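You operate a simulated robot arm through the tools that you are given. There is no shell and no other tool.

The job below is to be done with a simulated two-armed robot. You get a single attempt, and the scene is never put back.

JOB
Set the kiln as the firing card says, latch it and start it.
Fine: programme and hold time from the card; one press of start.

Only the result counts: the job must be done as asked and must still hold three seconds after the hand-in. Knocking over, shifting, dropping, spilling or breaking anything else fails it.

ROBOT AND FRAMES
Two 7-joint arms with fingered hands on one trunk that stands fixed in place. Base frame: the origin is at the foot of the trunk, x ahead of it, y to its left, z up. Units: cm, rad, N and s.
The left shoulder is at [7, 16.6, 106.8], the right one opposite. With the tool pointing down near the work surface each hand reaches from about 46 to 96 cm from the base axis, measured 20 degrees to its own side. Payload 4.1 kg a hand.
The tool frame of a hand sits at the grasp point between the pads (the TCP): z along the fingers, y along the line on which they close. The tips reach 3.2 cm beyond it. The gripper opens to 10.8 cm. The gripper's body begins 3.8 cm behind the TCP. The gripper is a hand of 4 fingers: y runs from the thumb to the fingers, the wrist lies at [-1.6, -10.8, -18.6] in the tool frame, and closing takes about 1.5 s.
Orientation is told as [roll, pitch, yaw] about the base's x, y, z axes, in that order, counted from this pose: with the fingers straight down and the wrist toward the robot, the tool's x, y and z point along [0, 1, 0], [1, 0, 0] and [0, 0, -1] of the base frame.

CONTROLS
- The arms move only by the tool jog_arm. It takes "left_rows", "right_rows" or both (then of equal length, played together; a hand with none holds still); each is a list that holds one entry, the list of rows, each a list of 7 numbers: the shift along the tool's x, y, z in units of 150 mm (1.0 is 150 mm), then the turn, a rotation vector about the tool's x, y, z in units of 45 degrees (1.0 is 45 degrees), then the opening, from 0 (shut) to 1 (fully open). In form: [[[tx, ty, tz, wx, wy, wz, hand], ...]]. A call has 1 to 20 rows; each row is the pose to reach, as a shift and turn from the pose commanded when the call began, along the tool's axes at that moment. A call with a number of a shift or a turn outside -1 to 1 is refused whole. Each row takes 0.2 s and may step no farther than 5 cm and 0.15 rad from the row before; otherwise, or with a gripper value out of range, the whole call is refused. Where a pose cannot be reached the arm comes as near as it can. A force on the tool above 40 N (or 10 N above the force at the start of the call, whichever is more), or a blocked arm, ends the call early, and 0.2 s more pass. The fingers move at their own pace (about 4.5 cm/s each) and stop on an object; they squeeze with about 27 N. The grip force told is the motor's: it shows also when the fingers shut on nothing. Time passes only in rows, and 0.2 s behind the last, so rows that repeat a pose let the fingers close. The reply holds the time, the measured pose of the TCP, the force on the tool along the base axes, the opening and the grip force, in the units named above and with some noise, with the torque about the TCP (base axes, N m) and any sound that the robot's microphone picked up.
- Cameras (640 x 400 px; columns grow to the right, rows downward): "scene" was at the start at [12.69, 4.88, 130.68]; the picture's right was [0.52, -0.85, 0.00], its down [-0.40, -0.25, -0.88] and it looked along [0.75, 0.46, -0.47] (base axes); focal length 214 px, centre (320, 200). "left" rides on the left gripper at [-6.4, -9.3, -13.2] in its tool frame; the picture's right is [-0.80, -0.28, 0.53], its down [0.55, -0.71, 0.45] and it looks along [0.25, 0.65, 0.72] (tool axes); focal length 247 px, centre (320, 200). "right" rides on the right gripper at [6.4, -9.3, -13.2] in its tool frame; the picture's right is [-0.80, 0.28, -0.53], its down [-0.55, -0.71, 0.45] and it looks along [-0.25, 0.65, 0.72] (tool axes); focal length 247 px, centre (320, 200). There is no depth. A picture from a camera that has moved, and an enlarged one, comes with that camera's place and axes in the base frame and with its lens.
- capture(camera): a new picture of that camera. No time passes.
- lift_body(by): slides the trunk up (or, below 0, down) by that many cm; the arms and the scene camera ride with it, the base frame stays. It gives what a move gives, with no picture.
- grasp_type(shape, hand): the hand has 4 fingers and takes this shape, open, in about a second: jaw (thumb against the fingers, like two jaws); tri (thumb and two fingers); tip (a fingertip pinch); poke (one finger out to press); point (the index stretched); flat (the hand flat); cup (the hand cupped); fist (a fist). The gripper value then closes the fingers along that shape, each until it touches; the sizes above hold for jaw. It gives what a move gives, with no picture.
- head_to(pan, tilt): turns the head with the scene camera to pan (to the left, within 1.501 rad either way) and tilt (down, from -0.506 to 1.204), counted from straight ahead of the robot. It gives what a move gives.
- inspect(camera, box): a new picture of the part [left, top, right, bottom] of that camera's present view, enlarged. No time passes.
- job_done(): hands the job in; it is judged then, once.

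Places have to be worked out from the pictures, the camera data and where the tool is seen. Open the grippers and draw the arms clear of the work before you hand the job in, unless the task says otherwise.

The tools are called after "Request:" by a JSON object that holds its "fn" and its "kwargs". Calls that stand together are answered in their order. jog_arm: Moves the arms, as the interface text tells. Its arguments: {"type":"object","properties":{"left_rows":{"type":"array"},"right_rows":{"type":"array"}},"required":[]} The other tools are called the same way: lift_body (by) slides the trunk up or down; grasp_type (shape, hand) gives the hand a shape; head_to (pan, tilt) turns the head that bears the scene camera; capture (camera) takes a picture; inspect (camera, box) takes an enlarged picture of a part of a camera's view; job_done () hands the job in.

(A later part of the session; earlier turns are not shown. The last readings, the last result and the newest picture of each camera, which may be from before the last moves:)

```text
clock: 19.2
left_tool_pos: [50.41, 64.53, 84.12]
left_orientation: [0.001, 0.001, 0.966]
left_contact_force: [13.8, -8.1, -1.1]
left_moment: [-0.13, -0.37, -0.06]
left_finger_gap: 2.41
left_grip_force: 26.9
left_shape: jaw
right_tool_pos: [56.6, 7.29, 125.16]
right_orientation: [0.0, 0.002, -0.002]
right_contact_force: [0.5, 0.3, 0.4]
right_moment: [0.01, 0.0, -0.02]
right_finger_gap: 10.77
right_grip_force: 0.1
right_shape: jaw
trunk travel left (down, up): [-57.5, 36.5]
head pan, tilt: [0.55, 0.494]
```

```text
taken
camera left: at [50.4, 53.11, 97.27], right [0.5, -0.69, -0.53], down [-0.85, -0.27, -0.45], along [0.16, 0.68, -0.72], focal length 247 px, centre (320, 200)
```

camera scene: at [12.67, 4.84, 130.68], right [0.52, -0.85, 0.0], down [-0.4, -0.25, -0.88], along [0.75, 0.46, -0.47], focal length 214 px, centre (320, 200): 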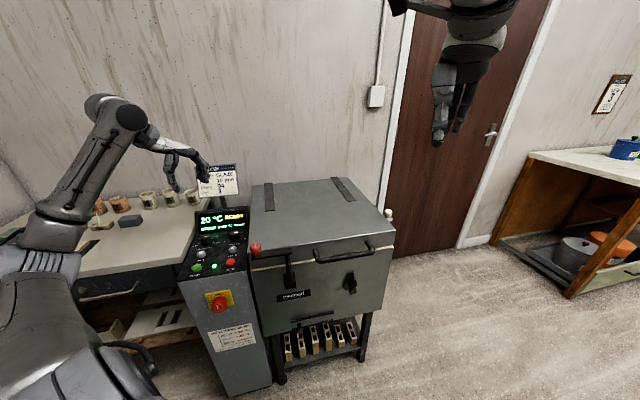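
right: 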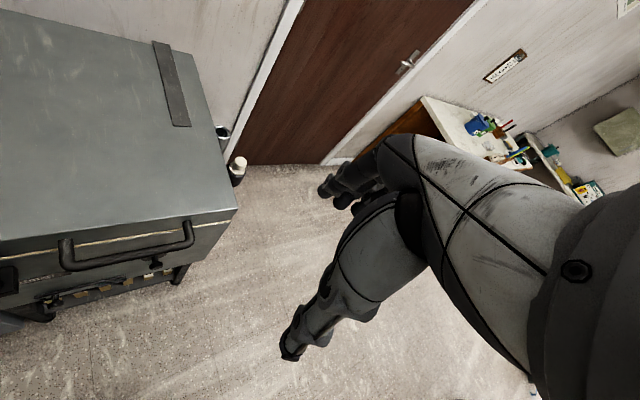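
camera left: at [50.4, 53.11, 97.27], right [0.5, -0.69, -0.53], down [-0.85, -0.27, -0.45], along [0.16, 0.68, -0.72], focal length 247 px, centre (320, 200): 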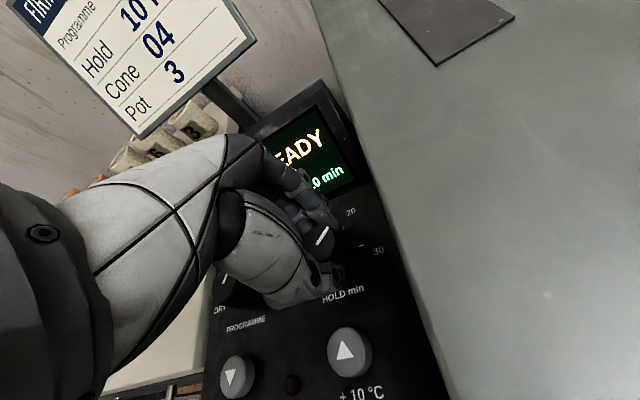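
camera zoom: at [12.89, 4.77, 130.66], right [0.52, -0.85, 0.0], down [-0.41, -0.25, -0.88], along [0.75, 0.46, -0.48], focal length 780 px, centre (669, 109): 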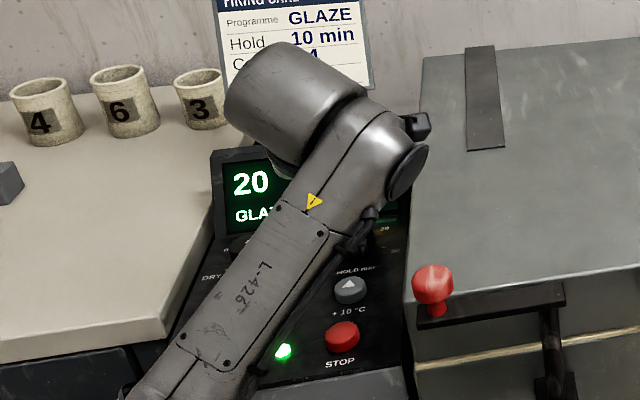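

The pointer has turned and nothing is blocked, though the display is partly hidden. I turn another 19.5°.

Request:
{"fn": "jog_arm", "kwargs": {"left_rows": [[[0, 0, 0, 0, 0, -0.12, 0], [0, 0, 0, 0, 0, -0.24, 0], [0, 0, 0, 0, 0, -0.36, 0], [0, 0, 0, 0, 0, -0.43, 0], [0, 0, 0, 0, 0, -0.43, 0]]]}}

Request:
{"fn": "capture", "kwargs": {"camera": "left"}}

Request:
{"fn": "inspect", "kwargs": {"camera": "left", "box": [250, 100, 410, 300]}}

Request:
{"fn": "capture", "kwargs": {"camera": "scene"}}

```text
clock: 20.4
left_tool_pos: [50.38, 64.43, 84.14]
left_orientation: [0.002, 0.0, 1.303]
left_contact_force: [19.5, -8.5, 1.5]
left_moment: [-0.15, -0.51, 0.0]
left_finger_gap: 2.44
left_grip_force: 27.0
left_shape: jaw
right_tool_pos: [56.7, 7.29, 125.03]
right_orientation: [0.001, 0.003, -0.001]
right_contact_force: [0.2, 0.4, -0.3]
right_moment: [-0.02, 0.0, 0.0]
right_finger_gap: 10.76
right_grip_force: 0.0
right_shape: jaw
trunk travel left (down, up): [-57.5, 36.5]
head pan, tilt: [0.55, 0.494]
```

```text
taken
camera left: at [54.23, 53.76, 97.25], right [0.69, -0.48, -0.53], down [-0.72, -0.54, -0.45], along [-0.07, 0.69, -0.72], focal length 247 px, centre (320, 200)
```

left: 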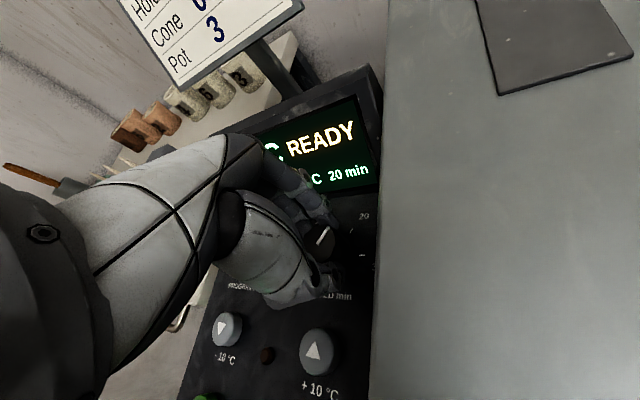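

```text
2.00 times, centred on (330, 200) of left
camera zoom: at [54.23, 53.76, 97.25], right [0.69, -0.48, -0.53], down [-0.72, -0.54, -0.45], along [-0.07, 0.69, -0.72], focal length 494 px, centre (300, 200)
```

zoom: 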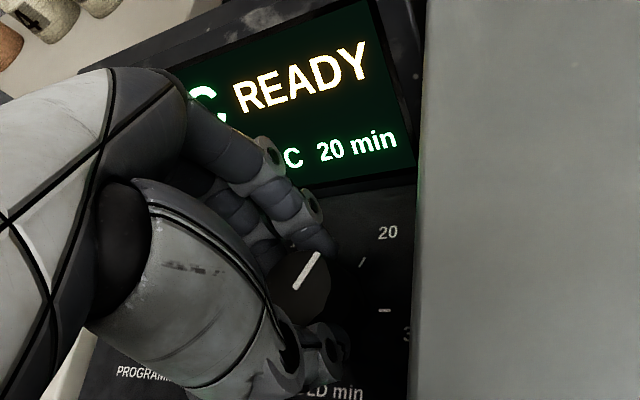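

```text
taken
camera scene: at [12.96, 4.74, 130.66], right [0.52, -0.85, 0.0], down [-0.41, -0.25, -0.88], along [0.75, 0.46, -0.48], focal length 214 px, centre (320, 200)
```

scene: 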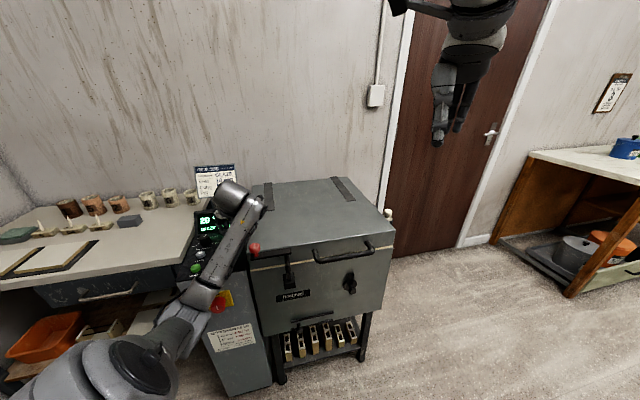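

The display reads 20 min, halfway. I open the hand, lift 5 cm, and yaw back 45°, then another 15°.

Request:
{"fn": "jog_arm", "kwargs": {"left_rows": [[[0, 0, 0, 0, 0, 0, 0.3], [0, 0, 0, 0, 0, 0, 0.5], [0, 0, 0, 0, 0, 0, 0.6], [0, 0, 0, 0, 0, 0, 0.6], [0, 0, 0, 0, 0, 0, 0.6], [0, 0, -0.07, 0, 0, 0, 0.6], [0, 0, -0.2, 0, 0, 0, 0.6], [0, 0, -0.35, 0, 0, 0, 0.6], [0, 0, -0.35, 0, 0, 0.15, 0.6], [0, 0, -0.35, 0, 0, 0.3, 0.6], [0, 0, -0.35, 0, 0, 0.45, 0.6], [0, 0, -0.35, 0, 0, 0.6, 0.6], [0, 0, -0.35, 0, 0, 0.75, 0.6], [0, 0, -0.35, 0, 0, 0.9, 0.6], [0, 0, -0.35, 0, 0, 1.0, 0.6], [0, 0, -0.35, 0, 0, 1.0, 0.6]]]}}

Request:
{"fn": "jog_arm", "kwargs": {"left_rows": [[[0, 0, 0, 0, 0, 0.15, 0.6], [0, 0, 0, 0, 0, 0.3, 0.6], [0, 0, 0, 0, 0, 0.33, 0.6], [0, 0, 0, 0, 0, 0.33, 0.6]]]}}

Request:
{"fn": "capture", "kwargs": {"camera": "left"}}

Request:
{"fn": "inspect", "kwargs": {"camera": "left", "box": [260, 190, 400, 330]}}

Request:
{"fn": "inspect", "kwargs": {"camera": "scene", "box": [176, 200, 264, 280]}}

```text
clock: 23.8
left_tool_pos: [50.25, 64.65, 89.49]
left_orientation: [-0.001, -0.002, 0.517]
left_contact_force: [-0.3, -0.3, 0.1]
left_moment: [-0.01, 0.0, 0.0]
left_finger_gap: 6.45
left_grip_force: 0.0
left_shape: jaw
right_tool_pos: [56.31, 7.51, 125.21]
right_orientation: [-0.001, 0.0, -0.001]
right_contact_force: [0.0, 0.0, -0.3]
right_moment: [0.02, 0.02, -0.03]
right_finger_gap: 10.76
right_grip_force: 0.0
right_shape: jaw
trunk travel left (down, up): [-57.5, 36.5]
head pan, tilt: [0.55, 0.494]
```

```text
clock: 24.8
left_tool_pos: [50.02, 64.61, 89.32]
left_orientation: [0.0, -0.001, 0.259]
left_contact_force: [0.3, -0.2, -1.2]
left_moment: [-0.03, 0.02, -0.04]
left_finger_gap: 6.46
left_grip_force: 0.1
left_shape: jaw
right_tool_pos: [56.3, 7.49, 125.19]
right_orientation: [0.001, 0.0, 0.0]
right_contact_force: [-0.7, 0.1, 1.0]
right_moment: [0.01, -0.02, -0.01]
right_finger_gap: 10.78
right_grip_force: 0.1
right_shape: jaw
trunk travel left (down, up): [-57.5, 36.5]
head pan, tilt: [0.55, 0.494]
```

```text
taken
camera left: at [42.88, 55.93, 102.54], right [-0.07, -0.84, -0.53], down [-0.82, 0.35, -0.45], along [0.56, 0.41, -0.72], focal length 247 px, centre (320, 200)
```

left: 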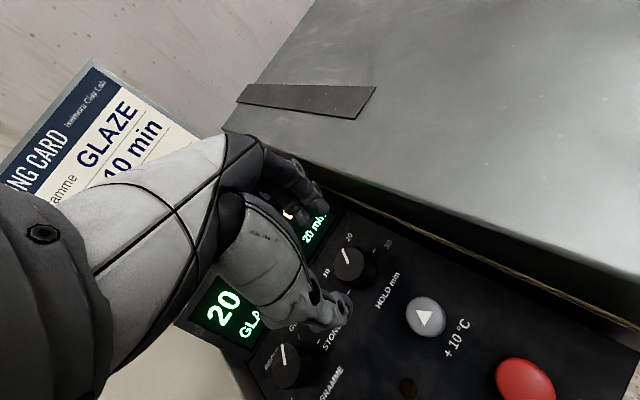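

```text
2.86 times, centred on (330, 260) of left
camera zoom: at [42.88, 55.93, 102.54], right [-0.07, -0.84, -0.53], down [-0.82, 0.35, -0.45], along [0.56, 0.41, -0.72], focal length 706 px, centre (291, 29)
```

zoom: 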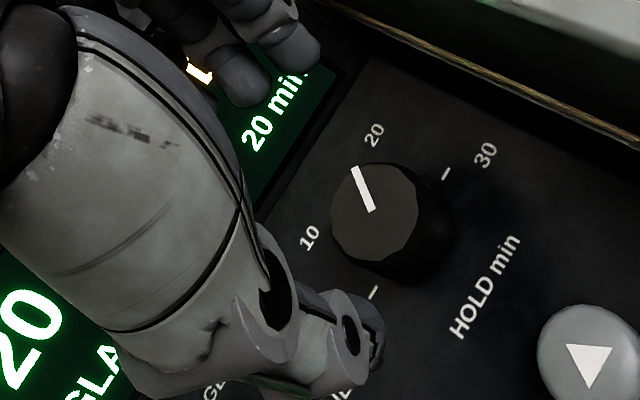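

```text
5.00 times, centred on (220, 240) of scene
camera zoom: at [12.7, 4.88, 130.68], right [0.52, -0.85, 0.0], down [-0.4, -0.25, -0.88], along [0.75, 0.46, -0.47], focal length 1072 px, centre (820, 0)
```

zoom: 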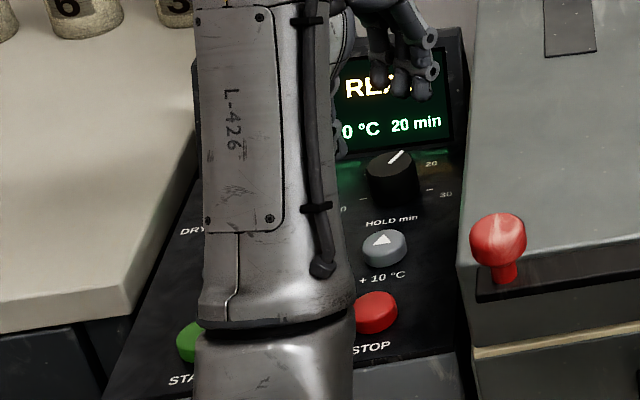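

HOLD reads 20 min and the pointer sits at 20. I lower again over the knob, then close.

Request:
{"fn": "jog_arm", "kwargs": {"left_rows": [[[0, 0, 0.1, 0, 0, 0, 0.6], [0, 0, 0.2, 0, 0, 0, 0.6], [0, 0, 0.28, 0, 0, 0, 0.6], [0, 0, 0.345, 0, 0, 0, 0.6], [0, 0, 0.345, 0, 0, 0, 0.6], [0, 0, 0.345, 0, 0, 0, 0.5], [0, 0, 0.345, 0, 0, 0, 0.4], [0, 0, 0.345, 0, 0, 0, 0.3], [0, 0, 0.345, 0, 0, 0, 0.2], [0, 0, 0.345, 0, 0, 0, 0.1], [0, 0, 0.345, 0, 0, 0, 0], [0, 0, 0.345, 0, 0, 0, 0], [0, 0, 0.345, 0, 0, 0, 0]]]}}

Request:
{"fn": "capture", "kwargs": {"camera": "left"}}

```text
clock: 27.6
left_tool_pos: [50.16, 64.68, 84.09]
left_orientation: [0.0, 0.0, 0.261]
left_contact_force: [-2.2, -1.7, -2.0]
left_moment: [-0.04, -0.04, -0.03]
left_finger_gap: 2.48
left_grip_force: 27.5
left_shape: jaw
right_tool_pos: [56.33, 7.42, 125.25]
right_orientation: [0.001, 0.002, 0.0]
right_contact_force: [-0.1, 0.3, 0.0]
right_moment: [-0.02, 0.02, 0.03]
right_finger_gap: 10.77
right_grip_force: 0.0
right_shape: jaw
trunk travel left (down, up): [-57.5, 36.5]
head pan, tilt: [0.55, 0.494]
```

```text
taken
camera left: at [42.87, 55.99, 97.24], right [-0.07, -0.84, -0.53], down [-0.82, 0.35, -0.45], along [0.56, 0.41, -0.72], focal length 247 px, centre (320, 200)
```

left: 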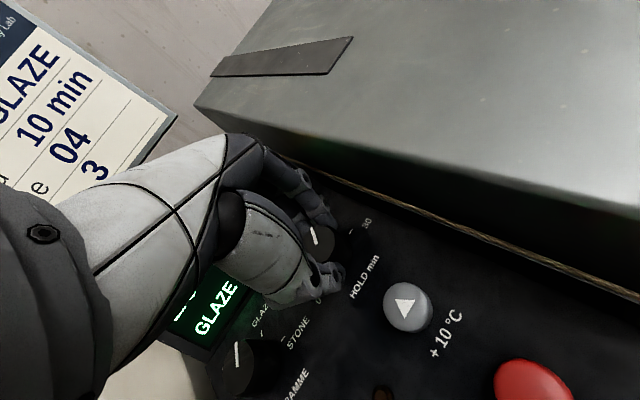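

Gripped again without disturbing anything. I turn 40° and then a further 19.5° counter-clockwise.

Request:
{"fn": "jog_arm", "kwargs": {"left_rows": [[[0, 0, 0, 0, 0, -0.15, 0], [0, 0, 0, 0, 0, -0.3, 0], [0, 0, 0, 0, 0, -0.45, 0], [0, 0, 0, 0, 0, -0.6, 0], [0, 0, 0, 0, 0, -0.75, 0], [0, 0, 0, 0, 0, -0.9, 0], [0, 0, 0, 0, 0, -0.9, 0]]]}}

Request:
{"fn": "jog_arm", "kwargs": {"left_rows": [[[0, 0, 0, 0, 0, -0.12, 0], [0, 0, 0, 0, 0, -0.24, 0], [0, 0, 0, 0, 0, -0.36, 0], [0, 0, 0, 0, 0, -0.43, 0], [0, 0, 0, 0, 0, -0.43, 0]]]}}

Request:
{"fn": "inspect", "kwargs": {"camera": "left", "box": [250, 100, 410, 300]}}

Request:
{"fn": "capture", "kwargs": {"camera": "scene"}}

```text
clock: 29.2
left_tool_pos: [50.31, 64.65, 84.15]
left_orientation: [0.001, 0.002, 0.967]
left_contact_force: [2.9, -11.0, -7.3]
left_moment: [-0.22, -0.08, -0.03]
left_finger_gap: 2.42
left_grip_force: 27.0
left_shape: jaw
right_tool_pos: [56.4, 7.25, 125.17]
right_orientation: [0.002, 0.001, 0.001]
right_contact_force: [-0.1, 0.0, 0.0]
right_moment: [0.04, -0.01, 0.02]
right_finger_gap: 10.78
right_grip_force: 0.0
right_shape: jaw
trunk travel left (down, up): [-57.5, 36.5]
head pan, tilt: [0.55, 0.494]
```

```text
clock: 30.6
left_tool_pos: [47.94, 66.68, 85.41]
left_orientation: [-0.03, -0.011, 1.324]
left_contact_force: [-1.0, -1.0, 0.4]
left_moment: [0.02, -0.04, 0.02]
left_finger_gap: 1.85
left_grip_force: 26.8
left_shape: jaw
right_tool_pos: [53.57, 7.59, 125.79]
right_orientation: [-0.012, -0.013, -0.025]
right_contact_force: [0.5, -4.9, -1.7]
right_moment: [0.35, 0.03, 0.1]
right_finger_gap: 10.79
right_grip_force: 0.1
right_shape: jaw
trunk travel left (down, up): [-57.5, 36.5]
head pan, tilt: [0.55, 0.494]
stopped in row 5 (left hand): the arm was blocked; the commanded pose is now the measured one
```

```text
2.00 times, centred on (330, 200) of left
camera zoom: at [51.64, 55.94, 98.55], right [0.72, -0.47, -0.51], down [-0.69, -0.55, -0.47], along [-0.06, 0.69, -0.72], focal length 494 px, centre (300, 200)
```

zoom: 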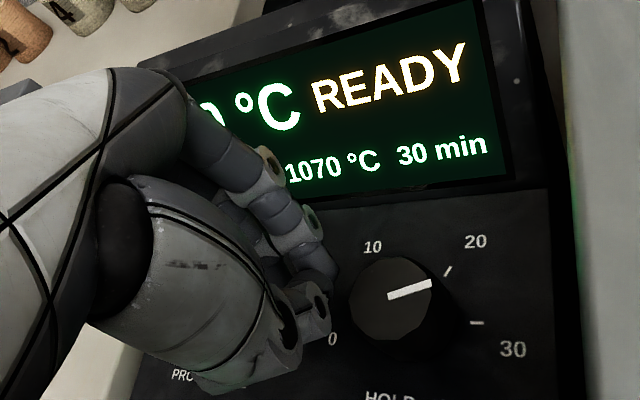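

```text
taken
camera scene: at [11.53, 12.06, 130.71], right [0.64, -0.77, 0.02], down [-0.35, -0.31, -0.88], along [0.68, 0.56, -0.47], focal length 214 px, centre (320, 200)
```

scene: 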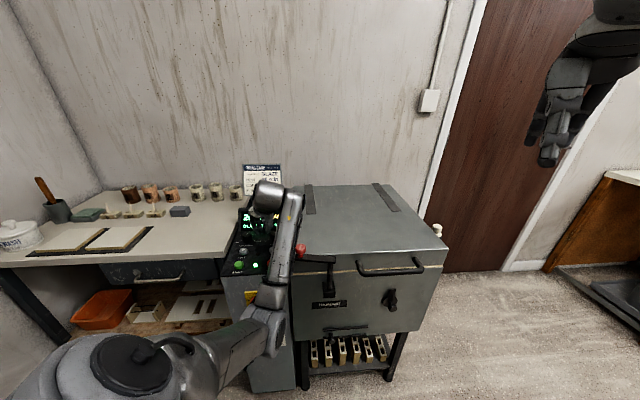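

Something blocked the arm: the hand has slipped off the knob, which now reads 30 min, and the head view has swung. I look closely before moving anything.

Request:
{"fn": "inspect", "kwargs": {"camera": "scene", "box": [200, 150, 360, 350]}}

Request:
{"fn": "capture", "kwargs": {"camera": "left"}}

Request:
{"fn": "capture", "kwargs": {"camera": "right"}}

Request:
{"fn": "inspect", "kwargs": {"camera": "scene", "box": [280, 225, 360, 285]}}

```text
2.00 times, centred on (280, 250) of scene
camera zoom: at [11.53, 12.06, 130.71], right [0.64, -0.77, 0.02], down [-0.35, -0.31, -0.88], along [0.68, 0.56, -0.47], focal length 429 px, centre (400, 100)
```

zoom: 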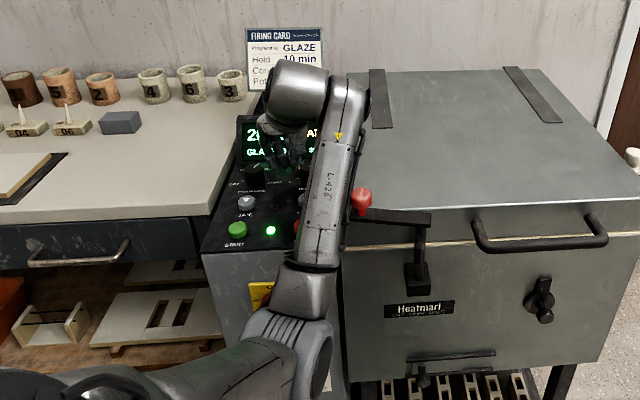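

```text
taken
camera left: at [51.64, 55.94, 98.55], right [0.72, -0.47, -0.51], down [-0.69, -0.55, -0.47], along [-0.06, 0.69, -0.72], focal length 247 px, centre (320, 200)
```

left: 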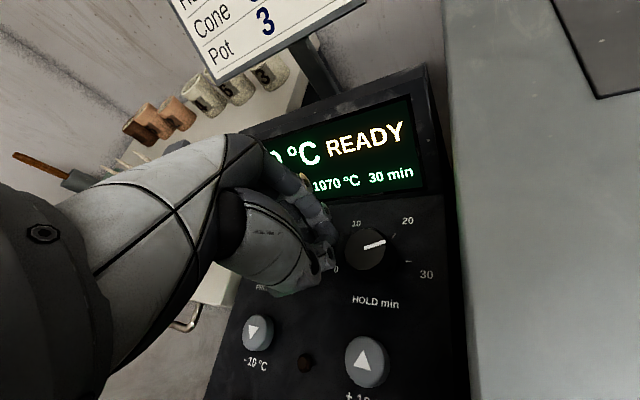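

```text
taken
camera right: at [44.39, 14.39, 138.56], right [0.26, -0.8, 0.55], down [-0.71, -0.54, -0.45], along [0.65, -0.28, -0.71], focal length 247 px, centre (320, 200)
```

right: 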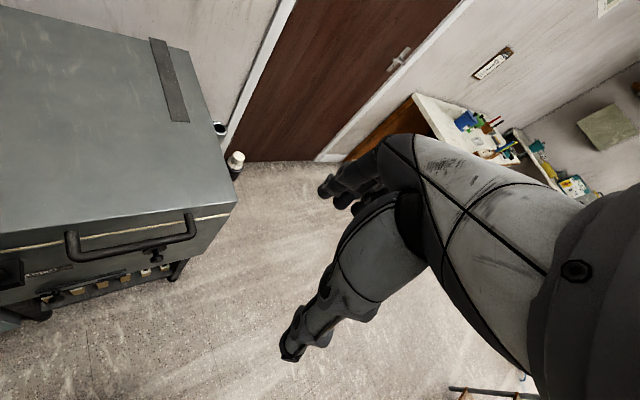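

```text
6.67 times, centred on (320, 255) of scene
camera zoom: at [11.53, 12.06, 130.71], right [0.64, -0.77, 0.02], down [-0.35, -0.31, -0.88], along [0.68, 0.56, -0.47], focal length 1430 px, centre (320, -167)
```

zoom: 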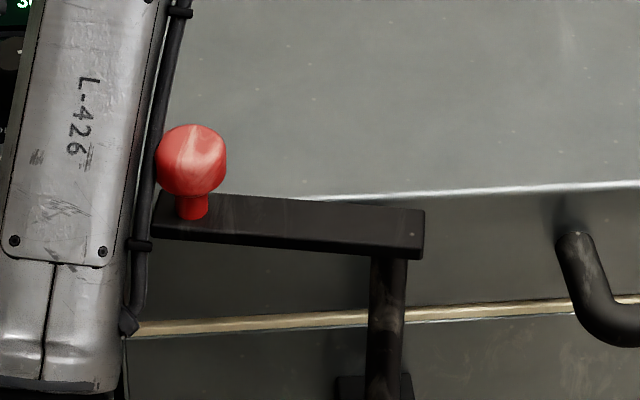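

The lever appears nudged slightly inward by the forearm, which touched the red knob; nothing else looks disturbed. I hold still for a moment to see how the body settles.

Request:
{"fn": "jog_arm", "kwargs": {"left_rows": [[[0, 0, 0, 0, 0, 0, 0.2], [0, 0, 0, 0, 0, 0, 0.3]]]}}

Request:
{"fn": "capture", "kwargs": {"camera": "scene"}}

Request:
{"fn": "inspect", "kwargs": {"camera": "scene", "box": [200, 150, 360, 350]}}

```text
clock: 30.9
left_tool_pos: [48.62, 65.61, 86.79]
left_orientation: [-0.037, -0.039, 1.351]
left_contact_force: [-1.5, 1.1, 1.9]
left_moment: [-0.11, -0.07, 0.02]
left_finger_gap: 2.07
left_grip_force: 0.1
left_shape: jaw
right_tool_pos: [53.85, 7.32, 125.3]
right_orientation: [-0.043, -0.001, 0.026]
right_contact_force: [4.1, -11.9, -11.1]
right_moment: [0.92, 0.18, 0.17]
right_finger_gap: 10.85
right_grip_force: 0.1
right_shape: jaw
trunk travel left (down, up): [-57.5, 36.5]
head pan, tilt: [0.55, 0.494]
stopped in row 1 (right hand): the arm was blocked; the commanded pose is now the measured one
```

```text
taken
camera scene: at [11.74, 21.78, 130.79], right [0.86, -0.52, 0.02], down [-0.23, -0.41, -0.89], along [0.46, 0.75, -0.47], focal length 214 px, centre (320, 200)
```

scene: 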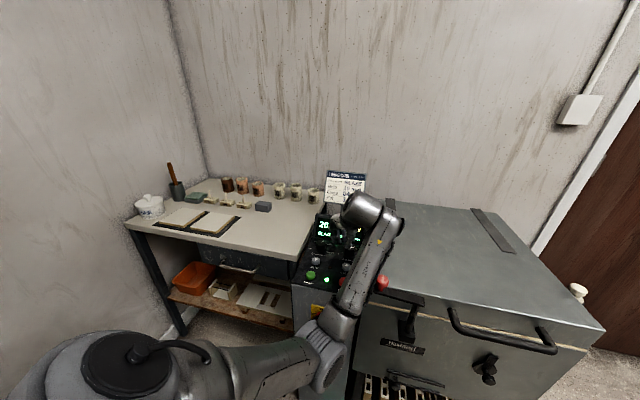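

```text
2.00 times, centred on (280, 250) of scene
camera zoom: at [11.74, 21.78, 130.79], right [0.86, -0.52, 0.02], down [-0.23, -0.41, -0.89], along [0.46, 0.75, -0.47], focal length 429 px, centre (400, 100)
```

zoom: 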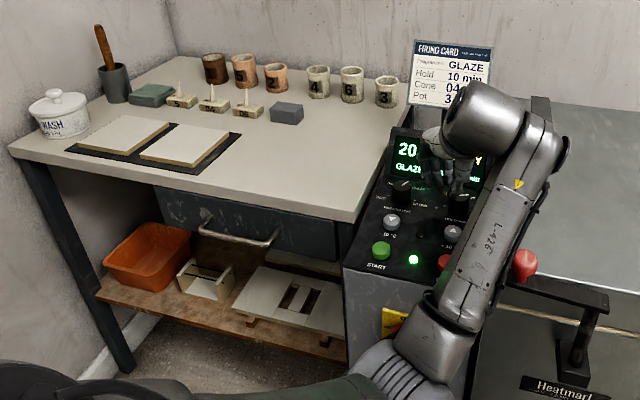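

The body keeps swinging left while the hands stay nearly in place; the left forearm leans by the red knob. I lift the left hand straight up with the fingers slightly opened, to clear the forearm.

Request:
{"fn": "jog_arm", "kwargs": {"left_rows": [[[0, 0, -0.1, 0, 0, 0, 0.3], [0, 0, -0.25, 0, 0, 0, 0.3], [0, 0, -0.45, 0, 0, 0, 0.3], [0, 0, -0.65, 0, 0, 0, 0.3], [0, 0, -0.85, 0, 0, 0, 0.3]]]}}

Request:
{"fn": "capture", "kwargs": {"camera": "scene"}}

Request:
{"fn": "capture", "kwargs": {"camera": "left"}}

```text
clock: 31.3
left_tool_pos: [68.27, 59.92, 107.45]
left_orientation: [-0.352, -0.32, 1.084]
left_contact_force: [34.0, -13.9, 17.3]
left_moment: [0.7, 2.51, 0.91]
left_finger_gap: 3.23
left_grip_force: 0.0
left_shape: jaw
right_tool_pos: [35.23, 30.43, 121.87]
right_orientation: [-0.499, -0.257, 0.893]
right_contact_force: [-39.9, -2.6, 16.2]
right_moment: [1.75, -2.79, 0.82]
right_finger_gap: 10.56
right_grip_force: 0.1
right_shape: jaw
trunk travel left (down, up): [-57.5, 36.5]
head pan, tilt: [0.55, 0.494]
stopped in row 1 (left hand): the arm was blocked; the commanded pose is now the measured one
```

```text
taken
camera scene: at [7.08, 42.89, 131.49], right [0.99, -0.13, 0.1], down [0.02, -0.5, -0.86], along [0.16, 0.86, -0.49], focal length 214 px, centre (320, 200)
```

scene: 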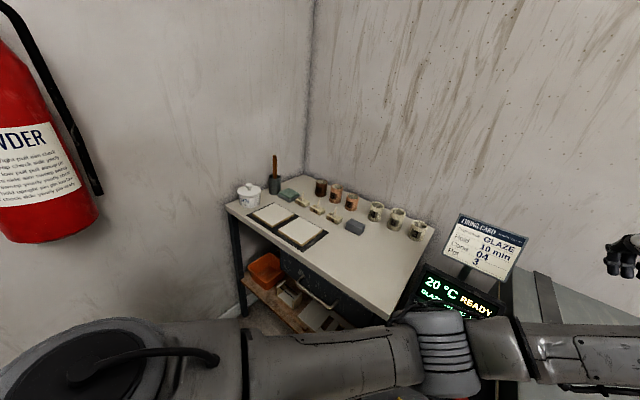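

```text
taken
camera left: at [63.34, 47.33, 118.26], right [0.73, -0.61, -0.3], down [-0.54, -0.25, -0.8], along [0.41, 0.75, -0.52], focal length 247 px, centre (320, 200)
```

left: 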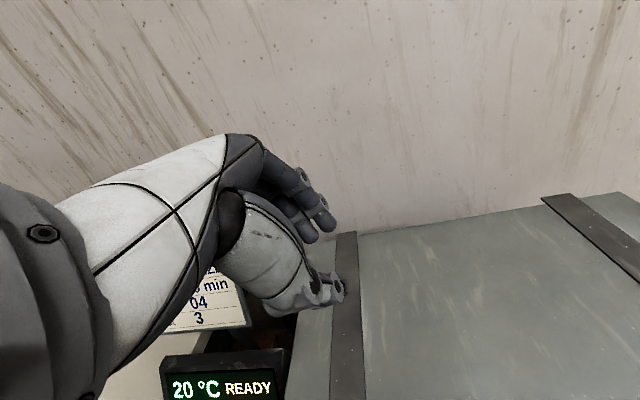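

The body is swinging hard to the left and the left hand is now over the kiln lid, clear of the panel; card, pots and display still stand. I hold one short row and read how it moves.

Request:
{"fn": "jog_arm", "kwargs": {"left_rows": [[[0, 0, 0, 0, 0, 0, 0.3]]], "right_rows": [[[0, 0, 0, 0, 0, 0, 1.0]]]}}

Request:
{"fn": "capture", "kwargs": {"camera": "scene"}}

Request:
{"fn": "capture", "kwargs": {"camera": "left"}}

Request:
{"fn": "capture", "kwargs": {"camera": "right"}}

```text
clock: 31.6
left_tool_pos: [92.59, 34.63, 112.73]
left_orientation: [-0.913, -0.432, 0.488]
left_contact_force: [1.4, 22.8, 51.0]
left_moment: [1.22, 3.21, -1.57]
left_finger_gap: 3.2
left_grip_force: 0.1
left_shape: jaw
right_tool_pos: [31.84, 21.08, 132.2]
right_orientation: [0.607, 0.097, 1.293]
right_contact_force: [-16.4, -21.9, 13.9]
right_moment: [0.98, -1.53, -1.16]
right_finger_gap: 10.8
right_grip_force: 0.0
right_shape: jaw
trunk travel left (down, up): [-57.5, 36.5]
head pan, tilt: [0.55, 0.494]
stopped in row 1 (left hand): the arm was blocked; the commanded pose is now the measured one
```

```text
taken
camera scene: at [30.95, 50.43, 130.18], right [1.0, -0.04, -0.07], down [-0.08, -0.53, -0.84], along [0.0, 0.85, -0.53], focal length 214 px, centre (320, 200)
```

scene: 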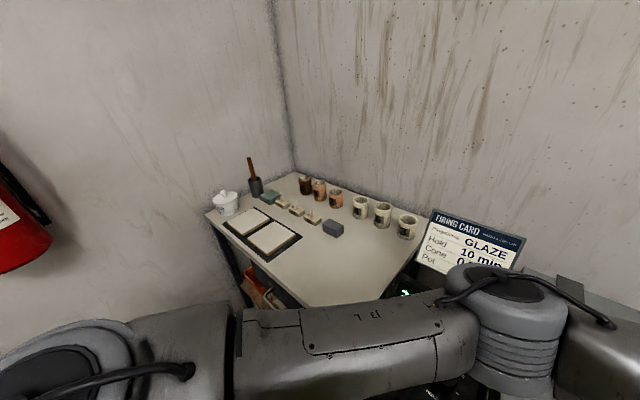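

```text
taken
camera left: at [77.31, 33.74, 120.73], right [0.09, -0.98, 0.16], down [-0.3, -0.18, -0.94], along [0.95, 0.03, -0.31], focal length 247 px, centre (320, 200)
```

left: 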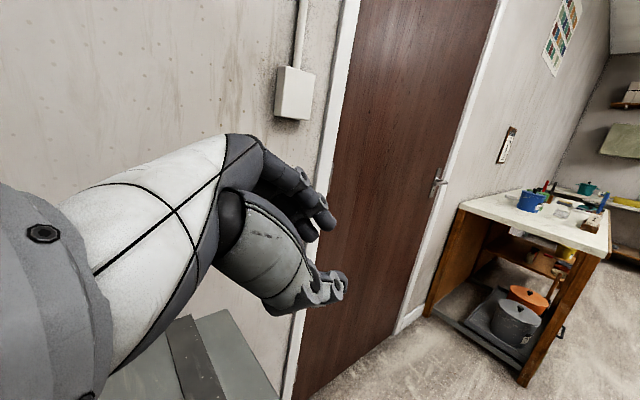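

```text
taken
camera right: at [31.85, 12.83, 147.43], right [1.0, 0.01, -0.04], down [-0.02, -0.79, -0.61], along [-0.04, 0.61, -0.79], focal length 247 px, centre (320, 200)
```

right: 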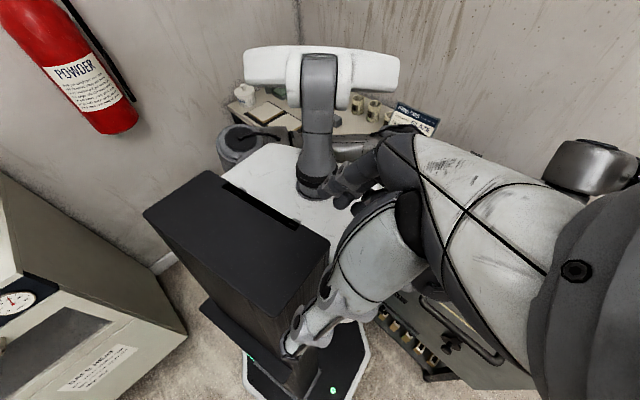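

The whole robot base has swung about 58° and slid toward the pedestal. I hold again briefly, both hands still, to see whether it comes to rest.

Request:
{"fn": "jog_arm", "kwargs": {"left_rows": [[[0, 0, 0, 0, 0, 0, 0.3], [0, 0, 0, 0, 0, 0, 0.3]]], "right_rows": [[[0, 0, 0, 0, 0, 0, 1.0], [0, 0, 0, 0, 0, 0, 1.0]]]}}

Request:
{"fn": "capture", "kwargs": {"camera": "scene"}}

Request:
{"fn": "capture", "kwargs": {"camera": "left"}}

Request:
{"fn": "capture", "kwargs": {"camera": "right"}}

```text
clock: 31.9
left_tool_pos: [78.65, -25.9, 124.35]
left_orientation: [-1.542, -0.057, -0.047]
left_contact_force: [0.0, -4.6, -5.0]
left_moment: [-0.38, 0.04, -0.02]
left_finger_gap: 3.24
left_grip_force: 0.0
left_shape: jaw
right_tool_pos: [15.16, 6.11, 149.96]
right_orientation: [0.591, 0.628, 0.49]
right_contact_force: [1.5, 6.4, 2.6]
right_moment: [-0.42, -0.05, 0.3]
right_finger_gap: 10.77
right_grip_force: 0.1
right_shape: jaw
trunk travel left (down, up): [-57.5, 36.5]
head pan, tilt: [0.55, 0.494]
stopped in row 1 (left hand): the arm was blocked; the commanded pose is now the measured one
```

```text
taken
camera scene: at [38.9, 21.96, 129.61], right [0.8, -0.59, -0.06], down [-0.38, -0.44, -0.81], along [0.45, 0.67, -0.58], focal length 214 px, centre (320, 200)
```

scene: 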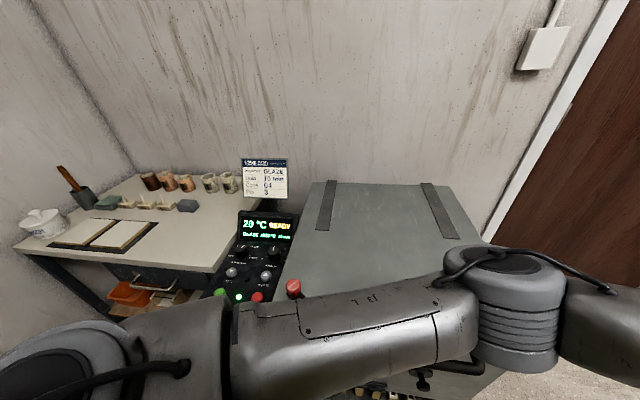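

```text
taken
camera left: at [69.8, -12.6, 130.57], right [-0.35, -0.54, 0.77], down [-0.69, -0.4, -0.6], along [0.63, -0.74, -0.23], focal length 247 px, centre (320, 200)
```

left: 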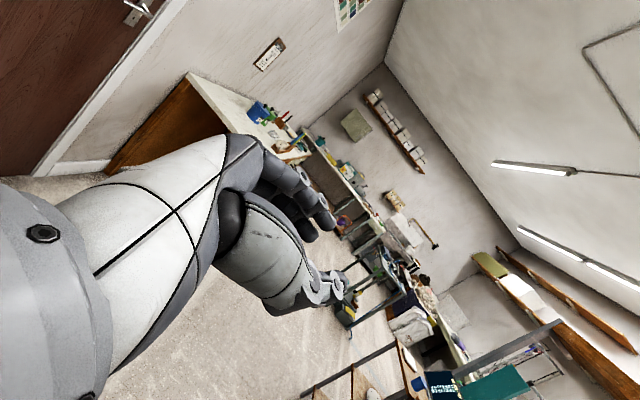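

```text
taken
camera right: at [17.01, 4.77, 167.02], right [0.65, -0.74, -0.17], down [-0.76, -0.64, -0.14], along [-0.01, 0.22, -0.98], focal length 247 px, centre (320, 200)
```

right: 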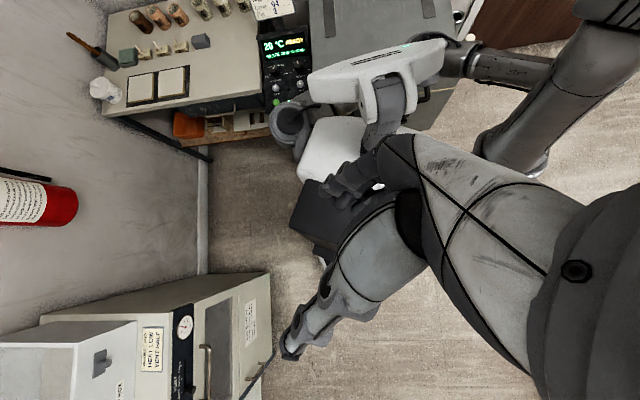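

The base is now swinging back (about 25°, forces low), and the arms are clear of the bench and panel. I hold again so it settles.

Request:
{"fn": "jog_arm", "kwargs": {"left_rows": [[[0, 0, 0, 0, 0, 0, 0.3], [0, 0, 0, 0, 0, 0, 0.3], [0, 0, 0, 0, 0, 0, 0.3]]], "right_rows": [[[0, 0, 0, 0, 0, 0, 1.0], [0, 0, 0, 0, 0, 0, 1.0], [0, 0, 0, 0, 0, 0, 1.0]]]}}

Request:
{"fn": "capture", "kwargs": {"camera": "scene"}}

Request:
{"fn": "capture", "kwargs": {"camera": "right"}}

```text
clock: 32.2
left_tool_pos: [32.14, -71.66, 115.47]
left_orientation: [-1.301, -0.049, -0.356]
left_contact_force: [-27.7, 4.9, -2.1]
left_moment: [-0.19, -0.49, 2.35]
left_finger_gap: 3.25
left_grip_force: 0.1
left_shape: jaw
right_tool_pos: [-17.28, -19.0, 142.45]
right_orientation: [0.814, 0.444, 0.352]
right_contact_force: [-9.3, 0.7, 2.7]
right_moment: [0.0, -0.67, -0.41]
right_finger_gap: 10.79
right_grip_force: 0.0
right_shape: jaw
trunk travel left (down, up): [-57.5, 36.5]
head pan, tilt: [0.55, 0.494]
stopped in row 1 (left hand): the arm was blocked; the commanded pose is now the measured one
```

```text
taken
camera scene: at [13.05, -18.6, 132.37], right [0.86, -0.51, -0.05], down [-0.24, -0.31, -0.92], along [0.46, 0.8, -0.39], focal length 214 px, centre (320, 200)
```

scene: 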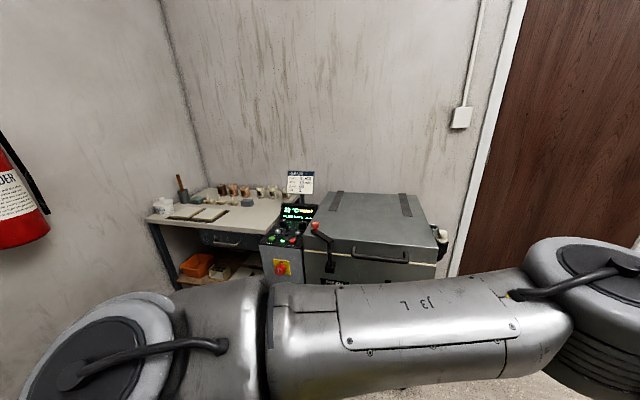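

```text
taken
camera right: at [-17.83, -24.82, 158.64], right [0.48, -0.82, -0.32], down [-0.87, -0.37, -0.34], along [0.16, 0.43, -0.89], focal length 247 px, centre (320, 200)
```

right: 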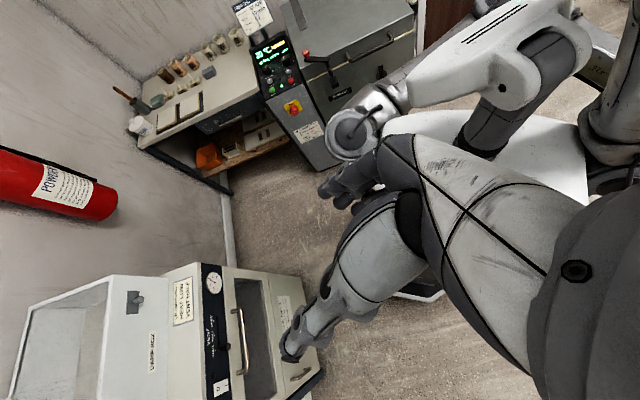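

The base has bounced back away from the kiln; the kiln, pots and card are standing. I keep both hands still until the motion dies out.

Request:
{"fn": "jog_arm", "kwargs": {"left_rows": [[[0, 0, 0, 0, 0, 0, 0.3], [0, 0, 0, 0, 0, 0, 0.3], [0, 0, 0, 0, 0, 0, 0.3]]], "right_rows": [[[0, 0, 0, 0, 0, 0, 1.0], [0, 0, 0, 0, 0, 0, 1.0], [0, 0, 0, 0, 0, 0, 1.0]]]}}

Request:
{"fn": "capture", "kwargs": {"camera": "scene"}}

Request:
{"fn": "capture", "kwargs": {"camera": "right"}}

```text
clock: 32.6
left_tool_pos: [4.91, -55.96, 122.65]
left_orientation: [-1.224, -0.38, -0.741]
left_contact_force: [10.1, -4.4, -0.9]
left_moment: [0.0, 0.08, -0.75]
left_finger_gap: 3.25
left_grip_force: 0.0
left_shape: jaw
right_tool_pos: [-16.4, -2.13, 157.08]
right_orientation: [1.046, 0.41, 0.132]
right_contact_force: [76.7, -70.3, 29.5]
right_moment: [-0.79, 2.45, 3.58]
right_finger_gap: 10.71
right_grip_force: 0.1
right_shape: jaw
trunk travel left (down, up): [-57.5, 36.5]
head pan, tilt: [0.55, 0.494]
stopped in row 1 (left hand): the arm was blocked; the commanded pose is now the measured one
```

```text
taken
camera scene: at [-6.11, -26.71, 131.72], right [0.81, -0.59, -0.04], down [-0.3, -0.35, -0.89], along [0.51, 0.73, -0.46], focal length 214 px, centre (320, 200)
```

scene: 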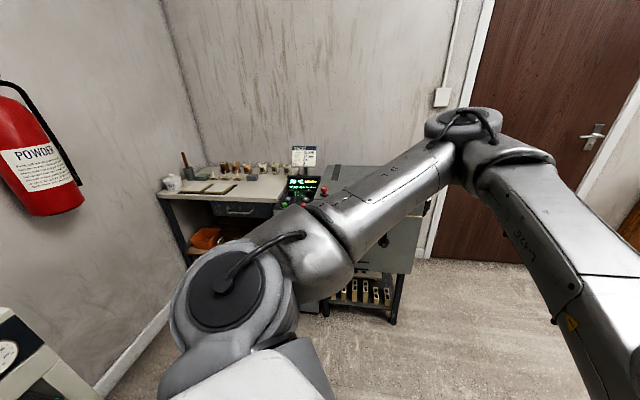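

```text
taken
camera right: at [-18.93, -10.69, 171.8], right [0.2, -0.84, -0.5], down [-0.93, -0.01, -0.36], along [0.3, 0.54, -0.79], focal length 247 px, centre (320, 200)
```

right: 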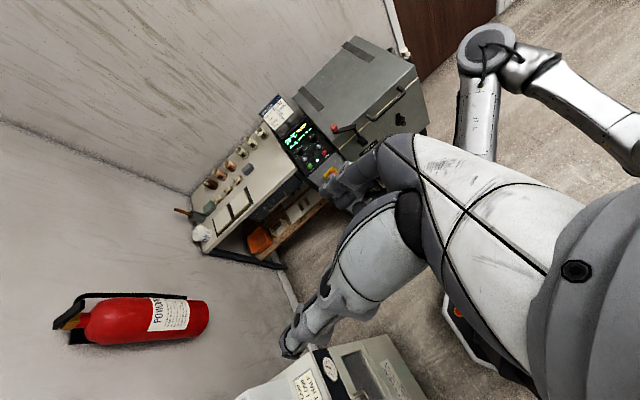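

The base is slowing, now farther from the kiln. I keep holding both arms.

Request:
{"fn": "jog_arm", "kwargs": {"left_rows": [[[0, 0, 0, 0, 0, 0, 0.3], [0, 0, 0, 0, 0, 0, 0.3], [0, 0, 0, 0, 0, 0, 0.3]]], "right_rows": [[[0, 0, 0, 0, 0, 0, 1.0], [0, 0, 0, 0, 0, 0, 1.0], [0, 0, 0, 0, 0, 0, 1.0]]]}}

Request:
{"fn": "capture", "kwargs": {"camera": "scene"}}

Request:
{"fn": "capture", "kwargs": {"left": "left", "camera": "left"}}

```text
clock: 32.9
left_tool_pos: [27.2, -14.77, 115.8]
left_orientation: [-1.197, -0.313, -0.577]
left_contact_force: [-26.2, -28.2, 55.5]
left_moment: [4.3, -1.78, 1.07]
left_finger_gap: 3.26
left_grip_force: 0.1
left_shape: jaw
right_tool_pos: [-4.89, 31.13, 160.66]
right_orientation: [1.211, 0.307, 0.471]
right_contact_force: [0.1, 13.0, -10.0]
right_moment: [0.24, 0.27, 0.33]
right_finger_gap: 10.8
right_grip_force: 0.0
right_shape: jaw
trunk travel left (down, up): [-57.5, 36.5]
head pan, tilt: [0.55, 0.494]
stopped in row 1 (left hand): the arm was blocked; the commanded pose is now the measured one
```

```text
taken
camera scene: at [-6.41, -1.09, 129.82], right [0.86, -0.5, 0.03], down [-0.25, -0.48, -0.84], along [0.44, 0.72, -0.55], focal length 214 px, centre (320, 200)
```

scene: 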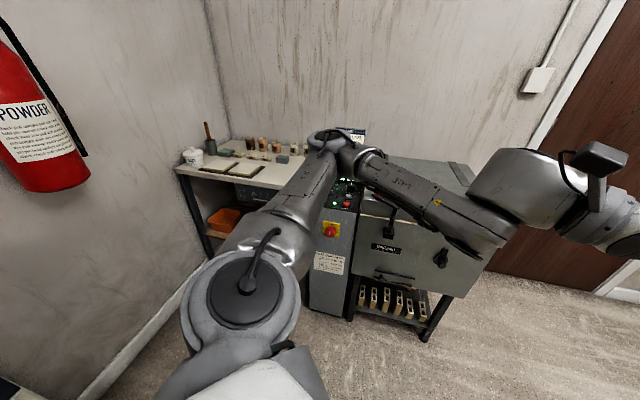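

```text
taken
camera left: at [22.49, 0.05, 123.16], right [-0.8, -0.42, 0.43], down [-0.51, 0.07, -0.86], along [0.33, -0.91, -0.27], focal length 247 px, centre (320, 200)
```

left: 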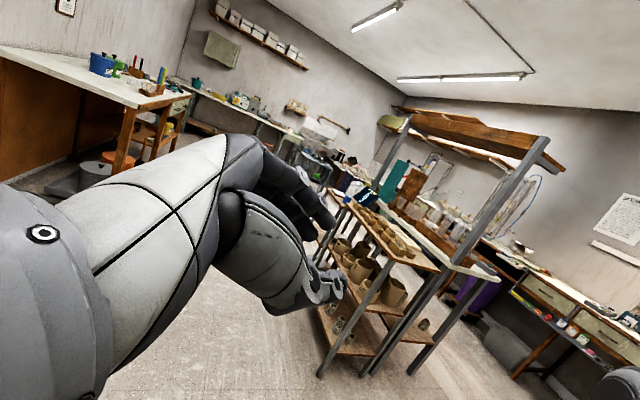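

The base orbits about its place like on a spring and is losing swing. I hold on.

Request:
{"fn": "jog_arm", "kwargs": {"left_rows": [[[0, 0, 0, 0, 0, 0, 0.3], [0, 0, 0, 0, 0, 0, 0.3], [0, 0, 0, 0, 0, 0, 0.3]]], "right_rows": [[[0, 0, 0, 0, 0, 0, 1.0], [0, 0, 0, 0, 0, 0, 1.0], [0, 0, 0, 0, 0, 0, 1.0]]]}}

Request:
{"fn": "capture", "kwargs": {"camera": "scene"}}

```text
clock: 33.2
left_tool_pos: [49.64, -1.11, 119.04]
left_orientation: [-1.256, -0.338, -0.558]
left_contact_force: [-3.5, -19.3, -5.6]
left_moment: [-0.09, 0.1, 0.06]
left_finger_gap: 3.24
left_grip_force: 0.1
left_shape: jaw
right_tool_pos: [15.8, 30.68, 163.93]
right_orientation: [1.162, 0.302, 0.518]
right_contact_force: [-35.2, 11.0, -26.0]
right_moment: [0.99, -0.13, -1.96]
right_finger_gap: 10.81
right_grip_force: 0.1
right_shape: jaw
trunk travel left (down, up): [-57.5, 36.5]
head pan, tilt: [0.55, 0.494]
stopped in row 1 (left hand): the arm was blocked; the commanded pose is now the measured one
```

```text
taken
camera scene: at [11.63, 7.73, 130.35], right [0.89, -0.46, -0.03], down [-0.26, -0.45, -0.86], along [0.38, 0.77, -0.52], focal length 214 px, centre (320, 200)
```

scene: 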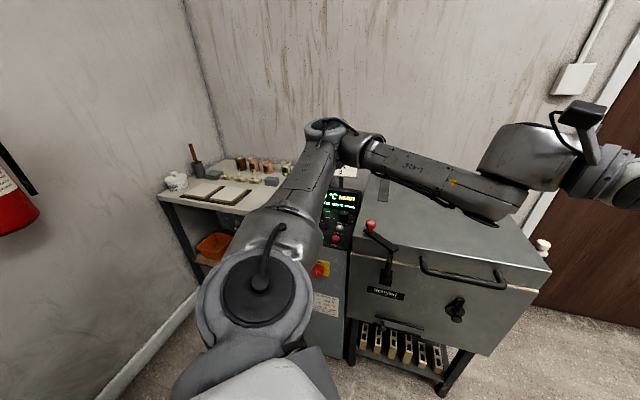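

Amplitude is shrinking; the base is near its home but still turned about 30°. I continue holding.

Request:
{"fn": "jog_arm", "kwargs": {"left_rows": [[[0, 0, 0, 0, 0, 0, 0.3], [0, 0, 0, 0, 0, 0, 0.3], [0, 0, 0, 0, 0, 0, 0.3]]], "right_rows": [[[0, 0, 0, 0, 0, 0, 1.0], [0, 0, 0, 0, 0, 0, 1.0], [0, 0, 0, 0, 0, 0, 1.0]]]}}

Request:
{"fn": "capture", "kwargs": {"camera": "scene"}}

```text
clock: 33.6
left_tool_pos: [41.18, -2.94, 120.92]
left_orientation: [-1.234, -0.38, -0.564]
left_contact_force: [-0.5, -0.9, 1.3]
left_moment: [0.14, -0.02, 0.04]
left_finger_gap: 3.24
left_grip_force: 0.0
left_shape: jaw
right_tool_pos: [0.08, 36.26, 162.66]
right_orientation: [1.204, 0.321, 0.671]
right_contact_force: [-2.4, -1.5, -2.3]
right_moment: [0.16, 0.02, -0.24]
right_finger_gap: 10.79
right_grip_force: 0.1
right_shape: jaw
trunk travel left (down, up): [-57.5, 36.5]
head pan, tilt: [0.55, 0.494]
stopped in row 1 (right hand): the arm was blocked; the commanded pose is now the measured one
```

```text
taken
camera scene: at [11.04, 9.07, 130.56], right [0.8, -0.61, 0.0], down [-0.29, -0.39, -0.87], along [0.53, 0.7, -0.48], focal length 214 px, centre (320, 200)
```

scene: 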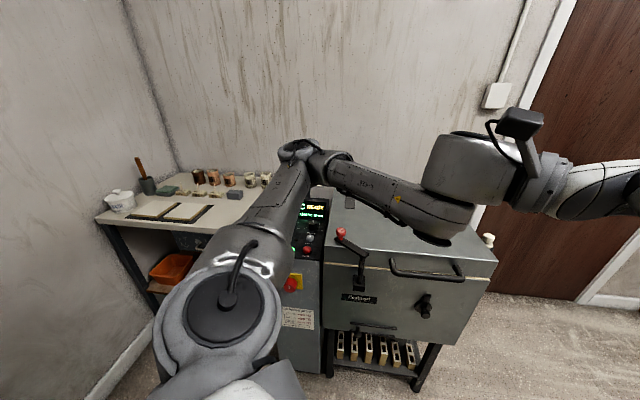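

The base is back near its home and forces are near zero; yaw still comes back. I hold longer.

Request:
{"fn": "jog_arm", "kwargs": {"left_rows": [[[0, 0, 0, 0, 0, 0, 0.3], [0, 0, 0, 0, 0, 0, 0.3], [0, 0, 0, 0, 0, 0, 0.3], [0, 0, 0, 0, 0, 0, 0.3], [0, 0, 0, 0, 0, 0, 0.3]]], "right_rows": [[[0, 0, 0, 0, 0, 0, 1.0], [0, 0, 0, 0, 0, 0, 1.0], [0, 0, 0, 0, 0, 0, 1.0], [0, 0, 0, 0, 0, 0, 1.0], [0, 0, 0, 0, 0, 0, 1.0]]]}}

Request:
{"fn": "capture", "kwargs": {"camera": "scene"}}

Request:
{"fn": "capture", "kwargs": {"camera": "right"}}

```text
clock: 33.9
left_tool_pos: [42.5, -4.86, 120.18]
left_orientation: [-1.237, -0.357, -0.52]
left_contact_force: [2.1, -2.4, -0.9]
left_moment: [-0.04, 0.01, -0.21]
left_finger_gap: 3.26
left_grip_force: 0.2
left_shape: jaw
right_tool_pos: [0.91, 31.29, 163.99]
right_orientation: [1.237, 0.319, 0.726]
right_contact_force: [3.0, -1.1, 0.3]
right_moment: [0.02, 0.08, 0.18]
right_finger_gap: 10.79
right_grip_force: 0.1
right_shape: jaw
trunk travel left (down, up): [-57.5, 36.5]
head pan, tilt: [0.55, 0.494]
stopped in row 1 (right hand): the arm was blocked; the commanded pose is now the measured one
```

```text
taken
camera scene: at [11.06, 5.9, 130.58], right [0.83, -0.56, -0.01], down [-0.28, -0.39, -0.88], along [0.49, 0.73, -0.48], focal length 214 px, centre (320, 200)
```

scene: 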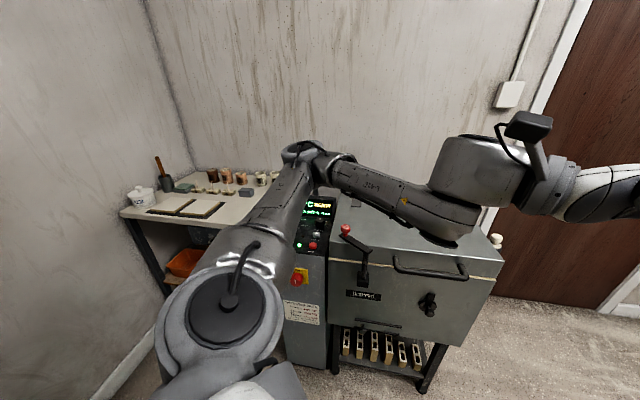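

```text
taken
camera right: at [3.6, 19.79, 176.66], right [0.57, -0.51, -0.64], down [-0.82, -0.4, -0.41], along [-0.04, 0.76, -0.65], focal length 247 px, centre (320, 200)
```

right: 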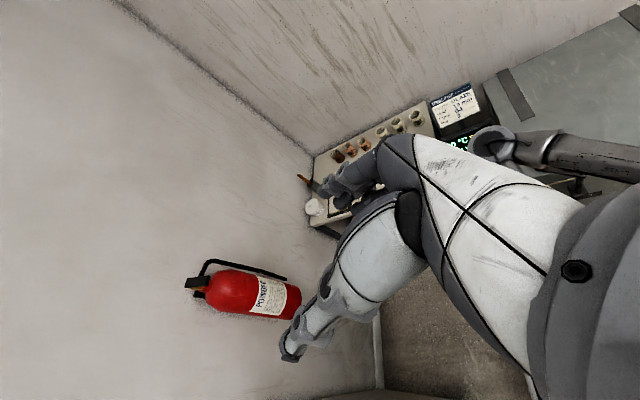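

Motion is nearly dead: base about home but turned some 24°, and the right arm now lies up across the body. I hold once more to confirm everything is at rest.

Request:
{"fn": "jog_arm", "kwargs": {"left_rows": [[[0, 0, 0, 0, 0, 0, 0.3], [0, 0, 0, 0, 0, 0, 0.3], [0, 0, 0, 0, 0, 0, 0.3], [0, 0, 0, 0, 0, 0, 0.3], [0, 0, 0, 0, 0, 0, 0.3]]], "right_rows": [[[0, 0, 0, 0, 0, 0, 1.0], [0, 0, 0, 0, 0, 0, 1.0], [0, 0, 0, 0, 0, 0, 1.0], [0, 0, 0, 0, 0, 0, 1.0], [0, 0, 0, 0, 0, 0, 1.0]]]}}

Request:
{"fn": "capture", "kwargs": {"camera": "scene"}}

Request:
{"fn": "capture", "kwargs": {"camera": "left"}}

```text
clock: 34.2
left_tool_pos: [40.79, -2.41, 120.86]
left_orientation: [-1.24, -0.38, -0.526]
left_contact_force: [-0.5, 0.4, 0.7]
left_moment: [0.01, -0.01, 0.08]
left_finger_gap: 3.25
left_grip_force: 0.1
left_shape: jaw
right_tool_pos: [-1.35, 34.2, 163.47]
right_orientation: [1.223, 0.31, 0.715]
right_contact_force: [-1.7, 0.6, -0.8]
right_moment: [0.01, -0.05, -0.09]
right_finger_gap: 10.79
right_grip_force: 0.0
right_shape: jaw
trunk travel left (down, up): [-57.5, 36.5]
head pan, tilt: [0.55, 0.494]
stopped in row 1 (right hand): the arm was blocked; the commanded pose is now the measured one
```

```text
taken
camera scene: at [9.03, 8.03, 130.55], right [0.83, -0.55, 0.01], down [-0.26, -0.41, -0.87], along [0.48, 0.72, -0.49], focal length 214 px, centre (320, 200)
```

scene: 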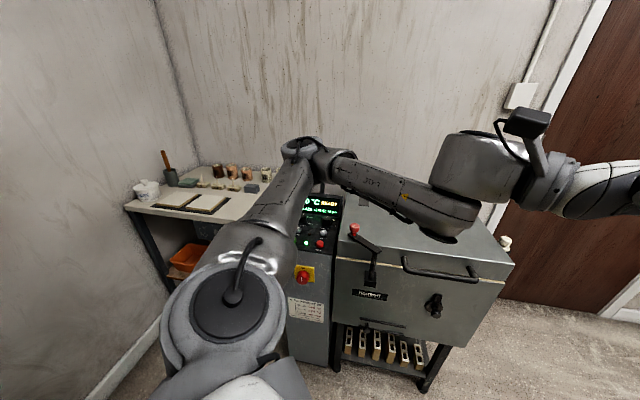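

```text
taken
camera left: at [35.24, 12.77, 127.05], right [-0.8, -0.42, 0.43], down [-0.48, -0.01, -0.88], along [0.37, -0.91, -0.2], focal length 247 px, centre (320, 200)
```

left: 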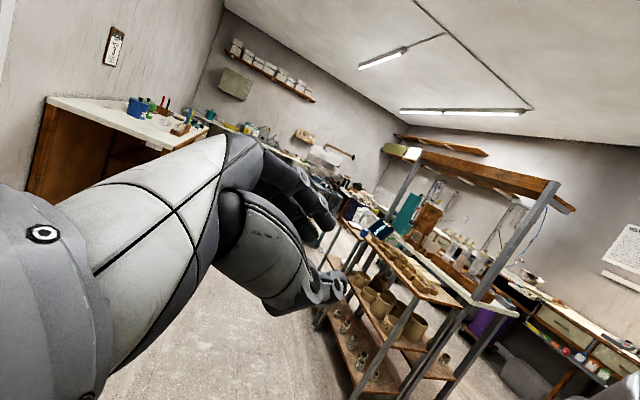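

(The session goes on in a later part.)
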